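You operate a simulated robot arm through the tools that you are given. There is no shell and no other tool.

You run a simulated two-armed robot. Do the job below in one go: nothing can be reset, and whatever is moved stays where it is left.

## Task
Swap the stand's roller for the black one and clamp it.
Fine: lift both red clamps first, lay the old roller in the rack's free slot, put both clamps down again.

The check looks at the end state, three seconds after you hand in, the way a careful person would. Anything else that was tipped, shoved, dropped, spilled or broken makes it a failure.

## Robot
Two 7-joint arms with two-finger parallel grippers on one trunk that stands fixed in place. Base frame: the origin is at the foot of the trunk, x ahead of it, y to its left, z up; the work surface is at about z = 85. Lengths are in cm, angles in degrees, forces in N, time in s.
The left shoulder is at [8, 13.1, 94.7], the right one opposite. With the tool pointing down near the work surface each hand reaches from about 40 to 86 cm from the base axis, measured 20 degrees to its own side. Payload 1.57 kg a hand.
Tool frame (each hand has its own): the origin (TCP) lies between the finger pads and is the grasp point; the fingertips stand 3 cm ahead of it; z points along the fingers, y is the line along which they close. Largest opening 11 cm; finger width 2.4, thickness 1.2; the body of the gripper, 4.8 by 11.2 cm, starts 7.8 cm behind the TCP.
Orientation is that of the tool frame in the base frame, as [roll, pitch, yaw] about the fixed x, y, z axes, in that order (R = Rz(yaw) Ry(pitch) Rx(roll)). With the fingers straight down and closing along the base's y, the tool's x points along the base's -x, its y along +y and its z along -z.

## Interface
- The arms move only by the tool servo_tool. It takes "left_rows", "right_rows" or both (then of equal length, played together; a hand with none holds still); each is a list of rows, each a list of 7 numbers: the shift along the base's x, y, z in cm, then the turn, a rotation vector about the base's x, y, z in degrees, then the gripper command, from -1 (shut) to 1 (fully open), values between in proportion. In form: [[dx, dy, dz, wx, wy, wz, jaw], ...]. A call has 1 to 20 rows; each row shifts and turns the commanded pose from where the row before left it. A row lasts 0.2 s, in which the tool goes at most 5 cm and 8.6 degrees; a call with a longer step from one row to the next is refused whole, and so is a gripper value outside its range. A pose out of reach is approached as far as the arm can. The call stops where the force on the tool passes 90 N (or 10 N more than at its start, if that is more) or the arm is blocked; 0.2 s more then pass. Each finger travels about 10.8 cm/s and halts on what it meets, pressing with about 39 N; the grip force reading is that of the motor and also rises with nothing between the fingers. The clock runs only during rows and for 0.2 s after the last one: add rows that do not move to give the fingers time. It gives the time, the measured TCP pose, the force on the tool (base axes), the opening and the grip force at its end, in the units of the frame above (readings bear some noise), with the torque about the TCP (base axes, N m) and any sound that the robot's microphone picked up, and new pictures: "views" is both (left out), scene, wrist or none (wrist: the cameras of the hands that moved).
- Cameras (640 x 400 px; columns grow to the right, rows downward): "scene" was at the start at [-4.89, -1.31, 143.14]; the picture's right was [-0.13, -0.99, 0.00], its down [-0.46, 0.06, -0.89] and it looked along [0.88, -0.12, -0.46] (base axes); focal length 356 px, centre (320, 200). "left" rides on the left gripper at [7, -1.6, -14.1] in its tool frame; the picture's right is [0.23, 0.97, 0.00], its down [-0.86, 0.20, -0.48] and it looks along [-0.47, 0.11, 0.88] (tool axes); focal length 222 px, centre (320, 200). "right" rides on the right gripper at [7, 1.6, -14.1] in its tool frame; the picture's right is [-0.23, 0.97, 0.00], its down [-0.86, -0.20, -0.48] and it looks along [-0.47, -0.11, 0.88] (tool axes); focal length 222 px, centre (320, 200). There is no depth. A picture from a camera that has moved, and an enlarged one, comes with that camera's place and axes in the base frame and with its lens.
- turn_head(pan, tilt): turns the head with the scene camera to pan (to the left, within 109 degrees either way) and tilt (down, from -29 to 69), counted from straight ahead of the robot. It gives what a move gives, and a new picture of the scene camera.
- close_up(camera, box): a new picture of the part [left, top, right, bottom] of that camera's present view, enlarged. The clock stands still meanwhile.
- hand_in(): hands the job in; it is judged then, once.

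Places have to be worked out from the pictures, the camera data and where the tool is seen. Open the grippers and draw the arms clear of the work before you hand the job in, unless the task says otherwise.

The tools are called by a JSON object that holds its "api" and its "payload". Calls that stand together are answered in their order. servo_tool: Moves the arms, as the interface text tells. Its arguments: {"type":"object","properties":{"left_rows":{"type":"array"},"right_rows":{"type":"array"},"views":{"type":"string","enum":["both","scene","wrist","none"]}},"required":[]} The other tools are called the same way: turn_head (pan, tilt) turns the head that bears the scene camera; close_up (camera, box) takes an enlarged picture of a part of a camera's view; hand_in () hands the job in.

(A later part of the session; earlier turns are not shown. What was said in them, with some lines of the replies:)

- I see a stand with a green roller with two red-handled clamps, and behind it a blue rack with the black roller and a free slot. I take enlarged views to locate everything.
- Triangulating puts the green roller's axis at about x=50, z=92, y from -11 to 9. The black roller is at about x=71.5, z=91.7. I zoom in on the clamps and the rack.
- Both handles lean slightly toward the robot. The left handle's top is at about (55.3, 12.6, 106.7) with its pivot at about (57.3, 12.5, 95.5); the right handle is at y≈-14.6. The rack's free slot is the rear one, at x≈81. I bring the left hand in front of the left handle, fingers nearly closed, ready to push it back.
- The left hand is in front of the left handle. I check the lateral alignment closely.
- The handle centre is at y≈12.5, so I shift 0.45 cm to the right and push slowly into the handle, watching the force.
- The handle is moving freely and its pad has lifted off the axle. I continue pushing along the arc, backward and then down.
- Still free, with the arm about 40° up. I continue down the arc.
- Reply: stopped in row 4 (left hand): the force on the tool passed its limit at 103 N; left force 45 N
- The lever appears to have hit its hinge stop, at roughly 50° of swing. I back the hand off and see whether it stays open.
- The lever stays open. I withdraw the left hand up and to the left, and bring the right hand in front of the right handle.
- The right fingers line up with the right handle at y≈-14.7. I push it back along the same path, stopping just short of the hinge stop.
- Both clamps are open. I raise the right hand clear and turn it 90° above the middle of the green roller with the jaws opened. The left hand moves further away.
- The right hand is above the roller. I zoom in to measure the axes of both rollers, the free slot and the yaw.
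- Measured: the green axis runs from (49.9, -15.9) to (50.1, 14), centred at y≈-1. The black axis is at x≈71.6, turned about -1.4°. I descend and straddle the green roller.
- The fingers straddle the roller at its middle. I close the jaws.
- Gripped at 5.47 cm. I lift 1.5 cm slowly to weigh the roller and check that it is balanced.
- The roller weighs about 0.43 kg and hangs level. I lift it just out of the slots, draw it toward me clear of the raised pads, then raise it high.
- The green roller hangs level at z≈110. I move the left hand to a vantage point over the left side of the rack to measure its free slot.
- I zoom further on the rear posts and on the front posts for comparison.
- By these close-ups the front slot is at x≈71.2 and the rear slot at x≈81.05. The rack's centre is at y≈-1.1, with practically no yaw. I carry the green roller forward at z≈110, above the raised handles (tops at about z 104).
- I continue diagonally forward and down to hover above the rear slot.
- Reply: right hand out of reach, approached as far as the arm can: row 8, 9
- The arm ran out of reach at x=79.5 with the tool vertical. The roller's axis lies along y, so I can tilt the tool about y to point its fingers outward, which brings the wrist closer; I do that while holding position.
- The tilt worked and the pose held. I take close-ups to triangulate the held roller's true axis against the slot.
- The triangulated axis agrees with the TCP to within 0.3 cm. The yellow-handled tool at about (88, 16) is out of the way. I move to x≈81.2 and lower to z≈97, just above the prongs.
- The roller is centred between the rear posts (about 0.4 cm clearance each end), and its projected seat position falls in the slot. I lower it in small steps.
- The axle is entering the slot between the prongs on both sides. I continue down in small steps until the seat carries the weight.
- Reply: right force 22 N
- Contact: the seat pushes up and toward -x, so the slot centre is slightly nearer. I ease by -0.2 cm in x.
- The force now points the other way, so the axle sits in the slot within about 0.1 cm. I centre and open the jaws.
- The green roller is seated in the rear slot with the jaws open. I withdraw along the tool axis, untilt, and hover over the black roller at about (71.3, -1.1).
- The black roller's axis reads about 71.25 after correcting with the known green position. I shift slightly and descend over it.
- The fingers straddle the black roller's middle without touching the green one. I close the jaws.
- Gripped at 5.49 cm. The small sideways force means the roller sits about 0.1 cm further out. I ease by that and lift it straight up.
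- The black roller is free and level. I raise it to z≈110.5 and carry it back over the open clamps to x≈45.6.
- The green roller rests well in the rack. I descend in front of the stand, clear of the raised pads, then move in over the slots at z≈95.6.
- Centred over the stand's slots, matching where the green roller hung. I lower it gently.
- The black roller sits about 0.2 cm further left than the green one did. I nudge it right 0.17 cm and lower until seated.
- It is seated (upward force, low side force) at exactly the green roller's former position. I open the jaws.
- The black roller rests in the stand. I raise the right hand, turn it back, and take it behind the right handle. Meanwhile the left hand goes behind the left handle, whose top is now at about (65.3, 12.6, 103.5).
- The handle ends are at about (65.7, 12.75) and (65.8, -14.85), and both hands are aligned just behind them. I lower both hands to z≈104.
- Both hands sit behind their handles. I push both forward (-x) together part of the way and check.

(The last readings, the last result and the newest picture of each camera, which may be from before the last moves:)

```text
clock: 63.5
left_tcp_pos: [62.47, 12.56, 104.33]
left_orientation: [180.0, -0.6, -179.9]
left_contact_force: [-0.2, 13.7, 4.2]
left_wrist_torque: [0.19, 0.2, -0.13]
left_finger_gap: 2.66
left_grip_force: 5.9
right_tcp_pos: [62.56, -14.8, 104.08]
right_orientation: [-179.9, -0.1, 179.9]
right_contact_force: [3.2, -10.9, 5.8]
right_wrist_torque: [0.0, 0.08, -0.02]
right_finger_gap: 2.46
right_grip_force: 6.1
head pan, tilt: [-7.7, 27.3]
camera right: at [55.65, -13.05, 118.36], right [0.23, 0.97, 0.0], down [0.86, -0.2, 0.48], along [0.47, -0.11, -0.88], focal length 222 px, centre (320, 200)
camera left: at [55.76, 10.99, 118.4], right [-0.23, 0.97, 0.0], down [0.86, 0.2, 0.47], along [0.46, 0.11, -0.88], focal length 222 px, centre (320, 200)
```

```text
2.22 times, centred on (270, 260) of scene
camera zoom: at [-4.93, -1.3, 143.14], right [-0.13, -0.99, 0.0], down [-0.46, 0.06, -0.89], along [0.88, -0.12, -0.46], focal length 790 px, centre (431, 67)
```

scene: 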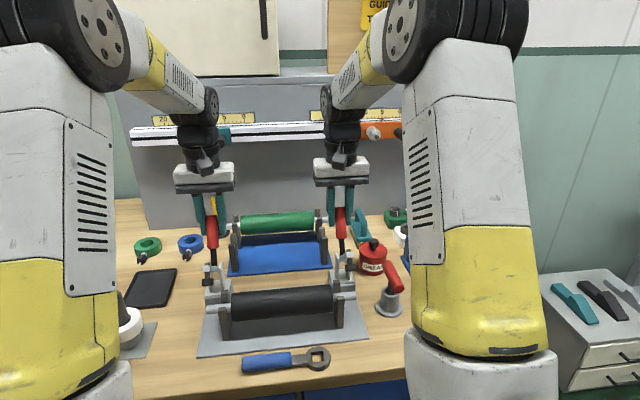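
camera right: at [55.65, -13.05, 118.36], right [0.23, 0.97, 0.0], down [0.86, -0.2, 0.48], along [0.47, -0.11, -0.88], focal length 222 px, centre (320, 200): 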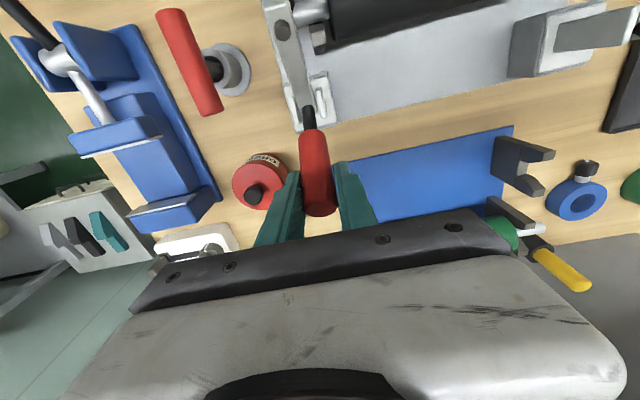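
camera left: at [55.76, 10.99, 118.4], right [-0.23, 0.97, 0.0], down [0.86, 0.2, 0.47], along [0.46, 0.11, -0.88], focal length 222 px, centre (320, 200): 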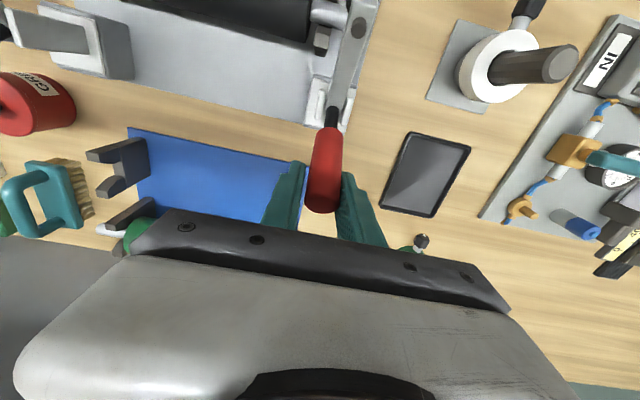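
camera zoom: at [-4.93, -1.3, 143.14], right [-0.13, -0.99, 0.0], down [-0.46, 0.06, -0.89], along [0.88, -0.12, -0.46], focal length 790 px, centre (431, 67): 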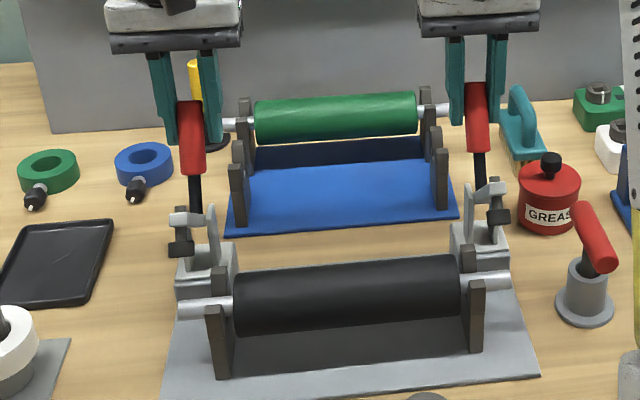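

The handles wedged between the slightly open fingers. I back both hands off, close the jaws completely to make a flat pusher, and push again.

{"api": "servo_tool", "payload": {"right_rows": [[0, 0, 0, 0, 0, 0, -0.3], [0, 0, 0, 0, 0, 0, -0.3], [1.5, 0, 0, 0, 0, 0, -0.3], [2, 0, 0, 0, 0, 0, -0.3], [1.5, 0, 0, 0, 0, 0, -0.3], [1.5, 0, 0, 0, 0, 0, -1], [0, 0, 0, 0, 0, 0, -1], [0, 0, 0, 0, 0, 0, -1]], "left_rows": [[0, 0, 0, 0, 0, 0, -0.3], [0, 0, 0, 0, 0, 0, -0.3], [1.5, 0, 0, 0, 0, 0, -0.3], [2, 0, 0, 0, 0, 0, -0.3], [1.5, 0, 0, 0, 0, 0, -0.3], [1.5, 0, 0, 0, 0, 0, -1], [0, 0, 0, 0, 0, 0, -1], [0, 0, 0, 0, 0, 0, -1]]}}

{"api": "close_up", "payload": {"camera": "scene", "box": [180, 170, 360, 350]}}

{"api": "close_up", "payload": {"camera": "left", "box": [220, 60, 420, 240]}}

{"api": "close_up", "payload": {"camera": "right", "box": [220, 60, 420, 240]}}

```text
clock: 65.3
left_tcp_pos: [69.07, 12.79, 104.39]
left_orientation: [-179.8, -0.3, 180.0]
left_contact_force: [0.0, 0.1, -0.4]
left_wrist_torque: [-0.03, 0.02, -0.02]
left_finger_gap: 0.0
left_grip_force: 21.0
right_tcp_pos: [69.2, -14.55, 104.22]
right_orientation: [179.9, 0.0, -180.0]
right_contact_force: [0.0, -0.4, 0.8]
right_wrist_torque: [0.0, 0.02, -0.02]
right_finger_gap: 0.0
right_grip_force: 21.2
head pan, tilt: [-7.7, 27.3]
camera right: at [62.23, -12.93, 118.36], right [0.23, 0.97, 0.0], down [0.86, -0.2, 0.48], along [0.47, -0.11, -0.88], focal length 222 px, centre (320, 200)
camera left: at [62.27, 11.06, 118.49], right [-0.23, 0.97, 0.0], down [0.86, 0.2, 0.47], along [0.46, 0.11, -0.88], focal length 222 px, centre (320, 200)
```

scene: 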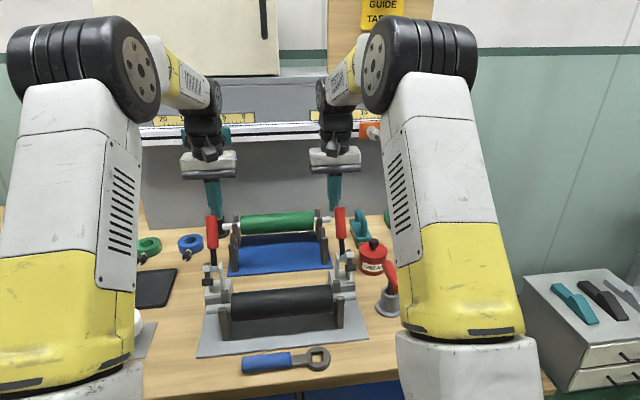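
right: 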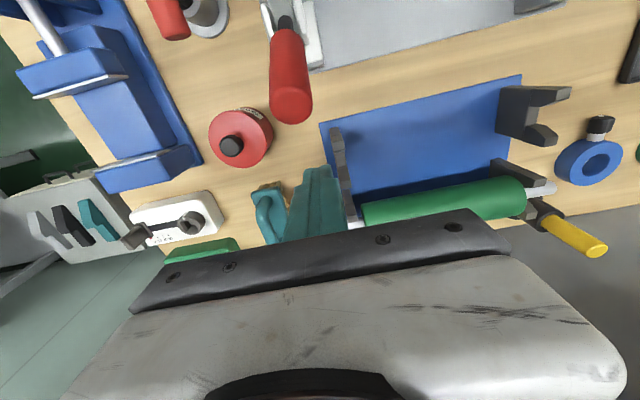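
left: 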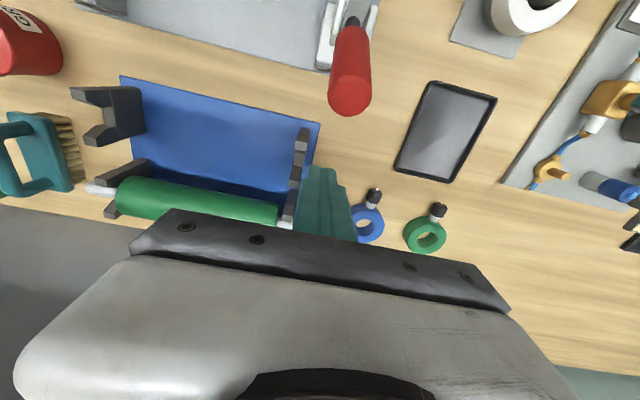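

```text
2.22 times, centred on (270, 260) of scene
camera zoom: at [-4.88, -1.31, 143.14], right [-0.13, -0.99, 0.0], down [-0.46, 0.06, -0.89], along [0.88, -0.12, -0.46], focal length 790 px, centre (431, 67)
```

zoom: 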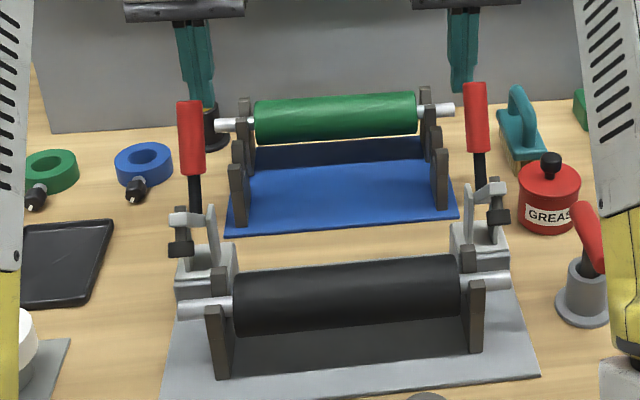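

```text
2.22 times, centred on (320, 150) of left
camera zoom: at [62.27, 11.06, 118.49], right [-0.23, 0.97, 0.0], down [0.86, 0.2, 0.47], along [0.46, 0.11, -0.88], focal length 494 px, centre (320, 311)
```

zoom: 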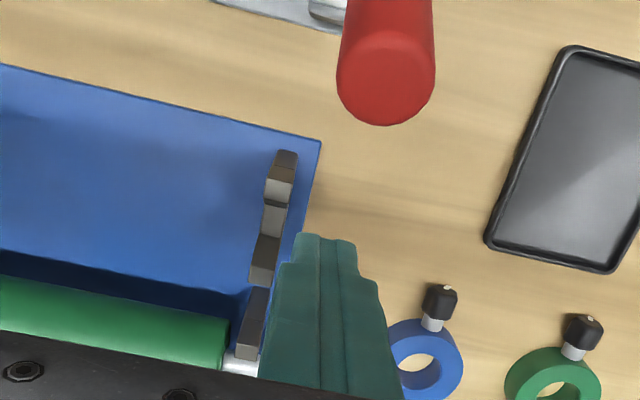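

```text
2.22 times, centred on (320, 150) of right
camera zoom: at [62.23, -12.93, 118.36], right [0.23, 0.97, 0.0], down [0.86, -0.2, 0.48], along [0.47, -0.11, -0.88], focal length 494 px, centre (320, 311)
```

zoom: 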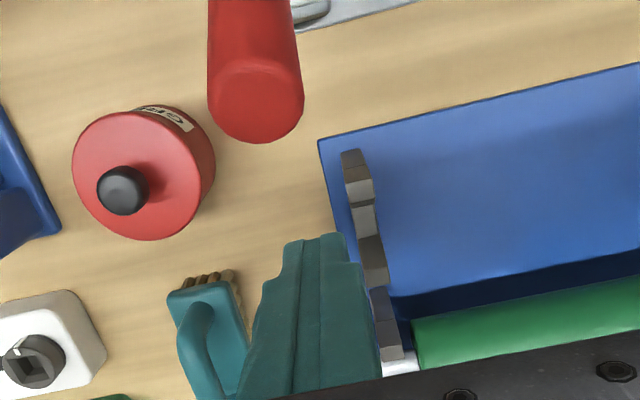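

The handles hold where left, at y≈12.65 and -14.63. I push both forward again with the fingers closed.

{"api": "servo_tool", "payload": {"right_rows": [[-1, -0.05, 0, 0, 0, 0, -1], [-1, 0, 0, 0, 0, 0, -1], [-1, 0, 0, 0, 0, 0, -1], [-1, 0, 0, 0, 0, 0, -1], [-0.8, 0, 0, 0, 0, 0, -1], [-0.8, 0, 0, 0, 0, 0, -1], [-0.8, 0, 0, 0, 0, 0, -1], [-0.8, 0, 0, 0, 0, 0, -1], [-0.7, 0, 0, 0, 0, 0, -1], [-0.6, 0, 0, 0, 0, 0, -1], [0, 0, 0, 0, 0, 0, -1]], "left_rows": [[-1, -0.1, 0, 0, 0, 0, -1], [-1, 0, 0, 0, 0, 0, -1], [-1, 0, 0, 0, 0, 0, -1], [-1, 0, 0, 0, 0, 0, -1], [-0.8, 0, 0, 0, 0, 0, -1], [-0.8, 0, 0, 0, 0, 0, -1], [-0.8, 0, 0, 0, 0, 0, -1], [-0.8, 0, 0, 0, 0, 0, -1], [-0.7, 0, 0, 0, 0, 0, -1], [-0.6, 0, 0, 0, 0, 0, -1], [0, 0, 0, 0, 0, 0, -1]]}}

{"api": "close_up", "payload": {"camera": "scene", "box": [180, 170, 360, 350]}}

```text
clock: 67.7
left_tcp_pos: [60.76, 12.61, 104.34]
left_orientation: [-179.9, -0.2, -179.9]
left_contact_force: [0.7, 0.1, -0.4]
left_wrist_torque: [-0.02, 0.02, -0.02]
left_finger_gap: 0.02
left_grip_force: 20.8
right_tcp_pos: [60.59, -14.73, 104.08]
right_orientation: [-179.8, 0.1, -179.9]
right_contact_force: [0.1, 0.8, -0.6]
right_wrist_torque: [-0.02, -0.01, 0.01]
right_finger_gap: 0.0
right_grip_force: 21.4
head pan, tilt: [-7.7, 27.3]
camera right: at [53.68, -13.07, 118.28], right [0.23, 0.97, 0.0], down [0.86, -0.2, 0.48], along [0.47, -0.11, -0.88], focal length 222 px, centre (320, 200)
camera left: at [53.84, 10.97, 118.44], right [-0.23, 0.97, 0.0], down [0.86, 0.2, 0.47], along [0.46, 0.11, -0.88], focal length 222 px, centre (320, 200)
```

scene: 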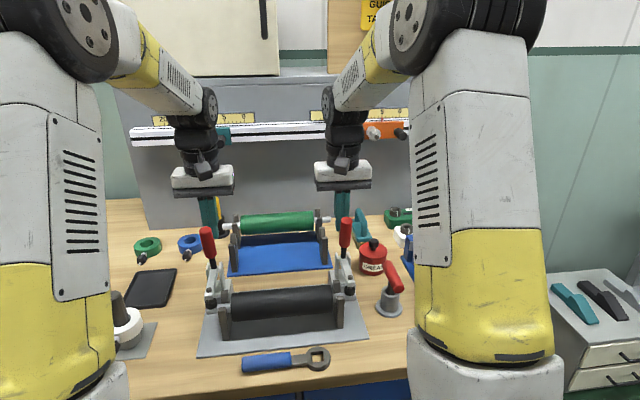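
right: 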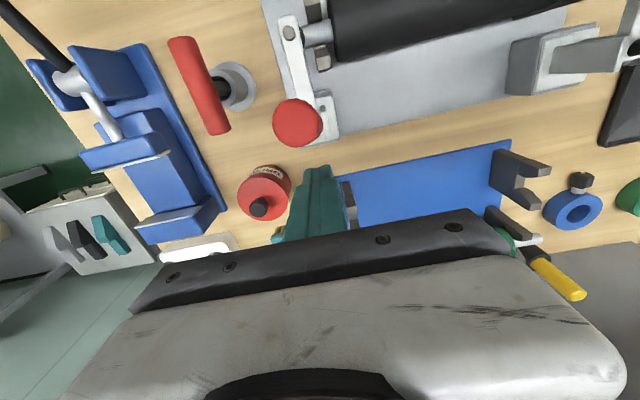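
left: 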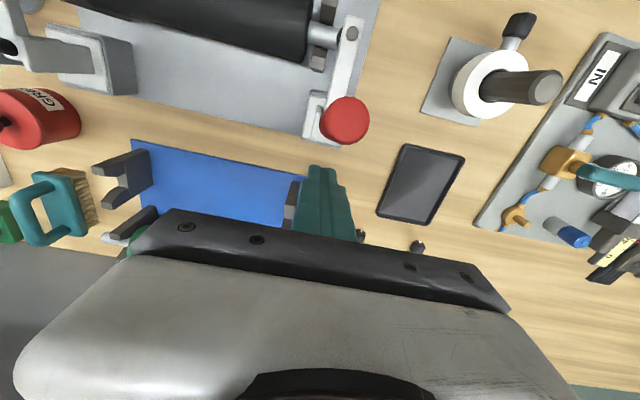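

```text
2.22 times, centred on (270, 260) of scene
camera zoom: at [-4.89, -1.31, 143.14], right [-0.13, -0.99, 0.0], down [-0.46, 0.06, -0.89], along [0.88, -0.12, -0.46], focal length 790 px, centre (431, 67)
```

zoom: 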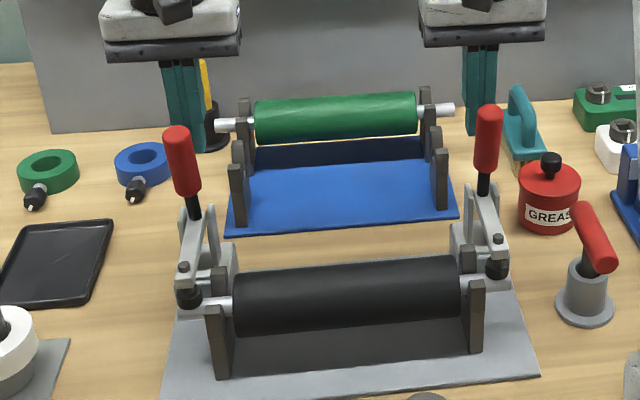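

The levers tipped over their dead centre and dropped onto the axle. I compare with the original clamped pictures.

{"api": "close_up", "payload": {"camera": "scene", "box": [190, 210, 260, 350]}}

{"api": "close_up", "payload": {"camera": "scene", "box": [310, 210, 370, 350]}}

{"api": "close_up", "payload": {"camera": "left", "box": [270, 0, 400, 160]}}

{"api": "close_up", "payload": {"camera": "right", "box": [240, 0, 370, 160]}}

```text
2.86 times, centred on (225, 280) of scene
camera zoom: at [-4.89, -1.31, 143.14], right [-0.13, -0.99, 0.0], down [-0.46, 0.06, -0.89], along [0.88, -0.12, -0.46], focal length 1016 px, centre (591, -29)
```

zoom: 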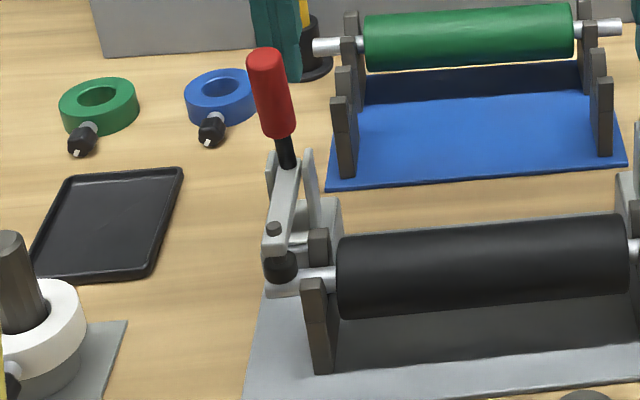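

```text
2.86 times, centred on (340, 280) of scene
camera zoom: at [-4.89, -1.31, 143.14], right [-0.13, -0.99, 0.0], down [-0.46, 0.06, -0.89], along [0.88, -0.12, -0.46], focal length 1016 px, centre (263, -29)
```

zoom: 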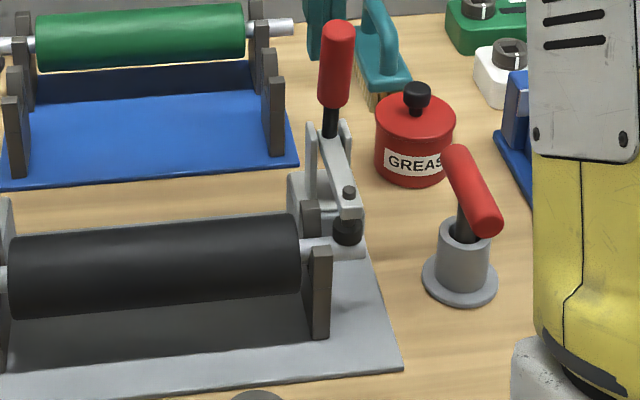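

```text
2.50 times, centred on (335, 80) of left
camera zoom: at [53.84, 10.97, 118.44], right [-0.23, 0.97, 0.0], down [0.86, 0.2, 0.47], along [0.46, 0.11, -0.88], focal length 555 px, centre (282, 500)
```

zoom: 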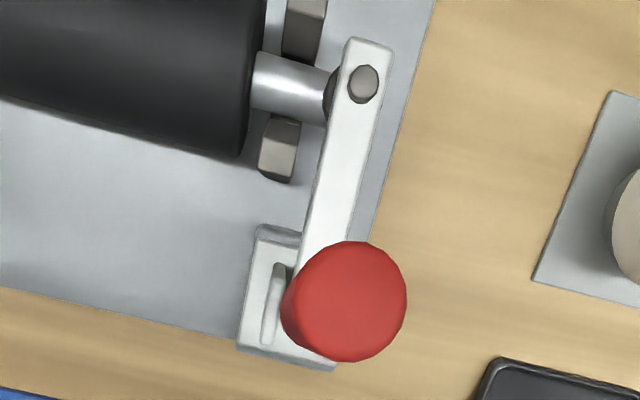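

```text
2.50 times, centred on (305, 80) of right
camera zoom: at [53.68, -13.07, 118.28], right [0.23, 0.97, 0.0], down [0.86, -0.2, 0.48], along [0.47, -0.11, -0.88], focal length 555 px, centre (358, 500)
```

zoom: 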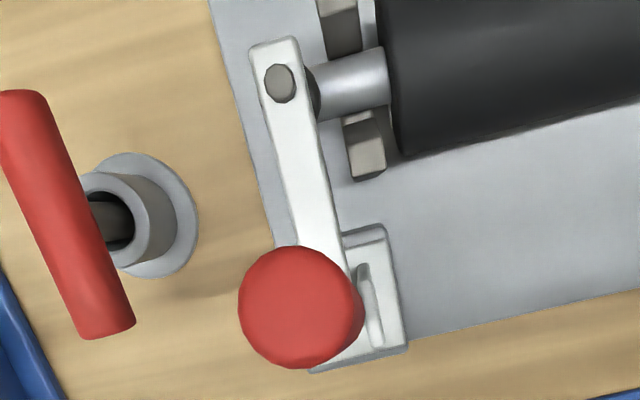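

Both levers match their original clamped positions to the pixel, with pads on the black roller's axle ends. I back off slightly, raise both hands, and draw them out to the sides with open jaws.

{"api": "servo_tool", "payload": {"left_rows": [[1, 0, 0, 0, 0, 0, -1], [0.5, 0, 1.5, 0, 0, 0, -1], [0, 0, 3, 0, 0, 0, -1], [0, 0, 3, 0, 0, 0, -1], [0, 0, 3, 0, 0, 0, -1], [0, 0, 3, 0, 0, 0, -1], [0, 0, 3, 0, 0, 0, -1], [-1.5, 3, 0, 0, 0, 0, -1], [-1.5, 3, 0, 0, 0, 0, -1], [-1.5, 3, 0, 0, 0, 0, 0], [-1.5, 3, 0, 0, 0, 0, 0.5], [-1.5, 3, 0, 0, 0, 0, 1], [-1.5, 3, 0, 0, 0, 0, 1], [0, 0, 0, 0, 0, 0, 1], [0, 0, 0, 0, 0, 0, 1]], "right_rows": [[1, 0, 0, 0, 0, 0, -1], [0.5, 0, 1.5, 0, 0, 0, -1], [0, 0, 3, 0, 0, 0, -1], [0, 0, 3, 0, 0, 0, -1], [0, 0, 3, 0, 0, 0, -1], [0, 0, 3, 0, 0, 0, -1], [0, 0, 3, 0, 0, 0, -1], [-2, -3, 0, 0, 0, 0, -1], [-2, -3, 0, 0, 0, 0, -1], [-2, -3, 0, 0, 0, 0, 0], [-2, -3, 0, 0, 0, 0, 0.5], [-2, -3, 0, 0, 0, 0, 1], [-2, -2, 0, 0, 0, 0, 1], [0, 0, 0, 0, 0, 0, 1], [0, 0, 0, 0, 0, 0, 1]]}}

{"api": "close_up", "payload": {"camera": "scene", "box": [180, 180, 400, 360]}}

{"api": "close_up", "payload": {"camera": "left", "box": [0, 0, 320, 220]}}

{"api": "close_up", "payload": {"camera": "right", "box": [300, 0, 640, 230]}}

```text
clock: 70.9
left_tcp_pos: [53.2, 30.51, 121.06]
left_orientation: [-179.9, -0.3, -179.9]
left_contact_force: [-0.7, -0.2, 0.0]
left_wrist_torque: [-0.02, -0.02, -0.01]
left_finger_gap: 11.0
left_grip_force: 0.1
right_tcp_pos: [49.96, -31.8, 120.7]
right_orientation: [-179.9, 0.0, -180.0]
right_contact_force: [-0.2, 0.5, -0.7]
right_wrist_torque: [-0.04, -0.01, 0.0]
right_finger_gap: 11.02
right_grip_force: 0.0
head pan, tilt: [-7.7, 27.3]
camera right: at [43.15, -30.06, 134.83], right [0.23, 0.97, 0.0], down [0.86, -0.2, 0.48], along [0.47, -0.11, -0.88], focal length 222 px, centre (320, 200)
camera left: at [46.21, 28.89, 135.06], right [-0.23, 0.97, 0.0], down [0.86, 0.2, 0.47], along [0.46, 0.11, -0.88], focal length 222 px, centre (320, 200)
```

scene: 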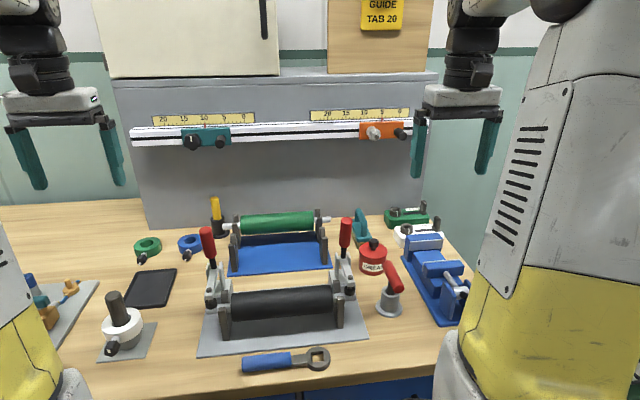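
right: 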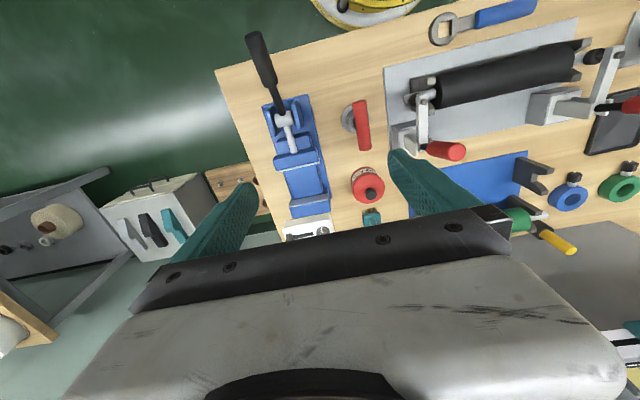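
left: 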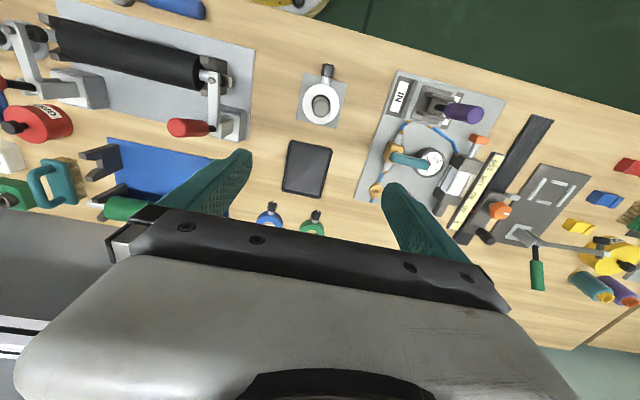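

```text
2.22 times, centred on (290, 270) of scene
camera zoom: at [-4.9, -1.31, 143.14], right [-0.13, -0.99, 0.0], down [-0.46, 0.06, -0.89], along [0.88, -0.12, -0.46], focal length 790 px, centre (387, 44)
```

zoom: 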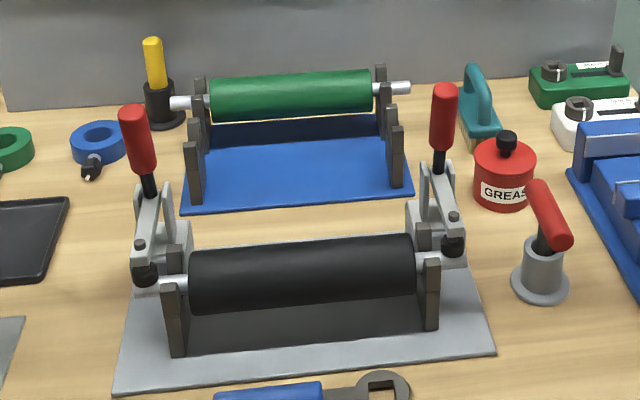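

```text
1.82 times, centred on (160, 110) of left
camera zoom: at [46.21, 28.89, 135.06], right [-0.23, 0.97, 0.0], down [0.86, 0.2, 0.47], along [0.46, 0.11, -0.88], focal length 404 px, centre (611, 364)
```

zoom: 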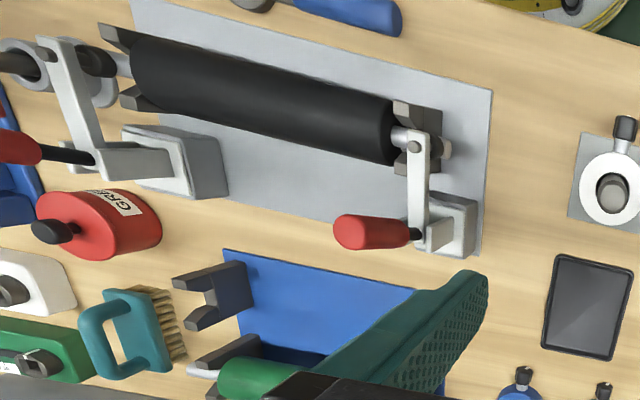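

```text
1.74 times, centred on (470, 115) of right
camera zoom: at [43.15, -30.06, 134.83], right [0.23, 0.97, 0.0], down [0.86, -0.2, 0.48], along [0.47, -0.11, -0.88], focal length 386 px, centre (59, 348)
```

zoom: 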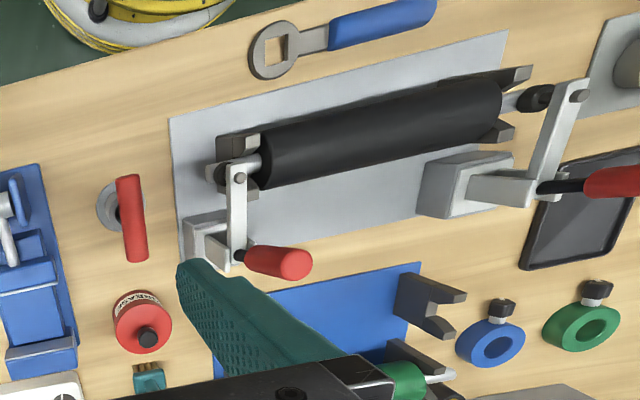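

The black roller is in the stand with both clamps down on its axle. The green roller lies in the rack's rear slot, nothing else has moved, and the hands are clear and open. I hand in.

{"api": "hand_in", "payload": {}}

```text
The job is handed in.
```

The black roller is now in the stand with both red clamps down on its axle ends, and the old green roller lies in the rack's rear slot. I've handed the job in.

- **Clamps:** I lifted both before touching the rollers. After the swap they dropped back onto the axle, and in the scene pictures their handles match where they started. I did not press them down any further.
- **Rollers:** Both sit in their slots. The seats took the weight before I opened the jaws, and the last pictures show both still in place.
- **Surroundings:** In the last pictures nothing else had been moved. The one hard contact was the left clamp reaching its end stop while opening; the push peaked at about 103 N, and the clamp closed normally afterwards.

Both arms are drawn clear with their grippers open.
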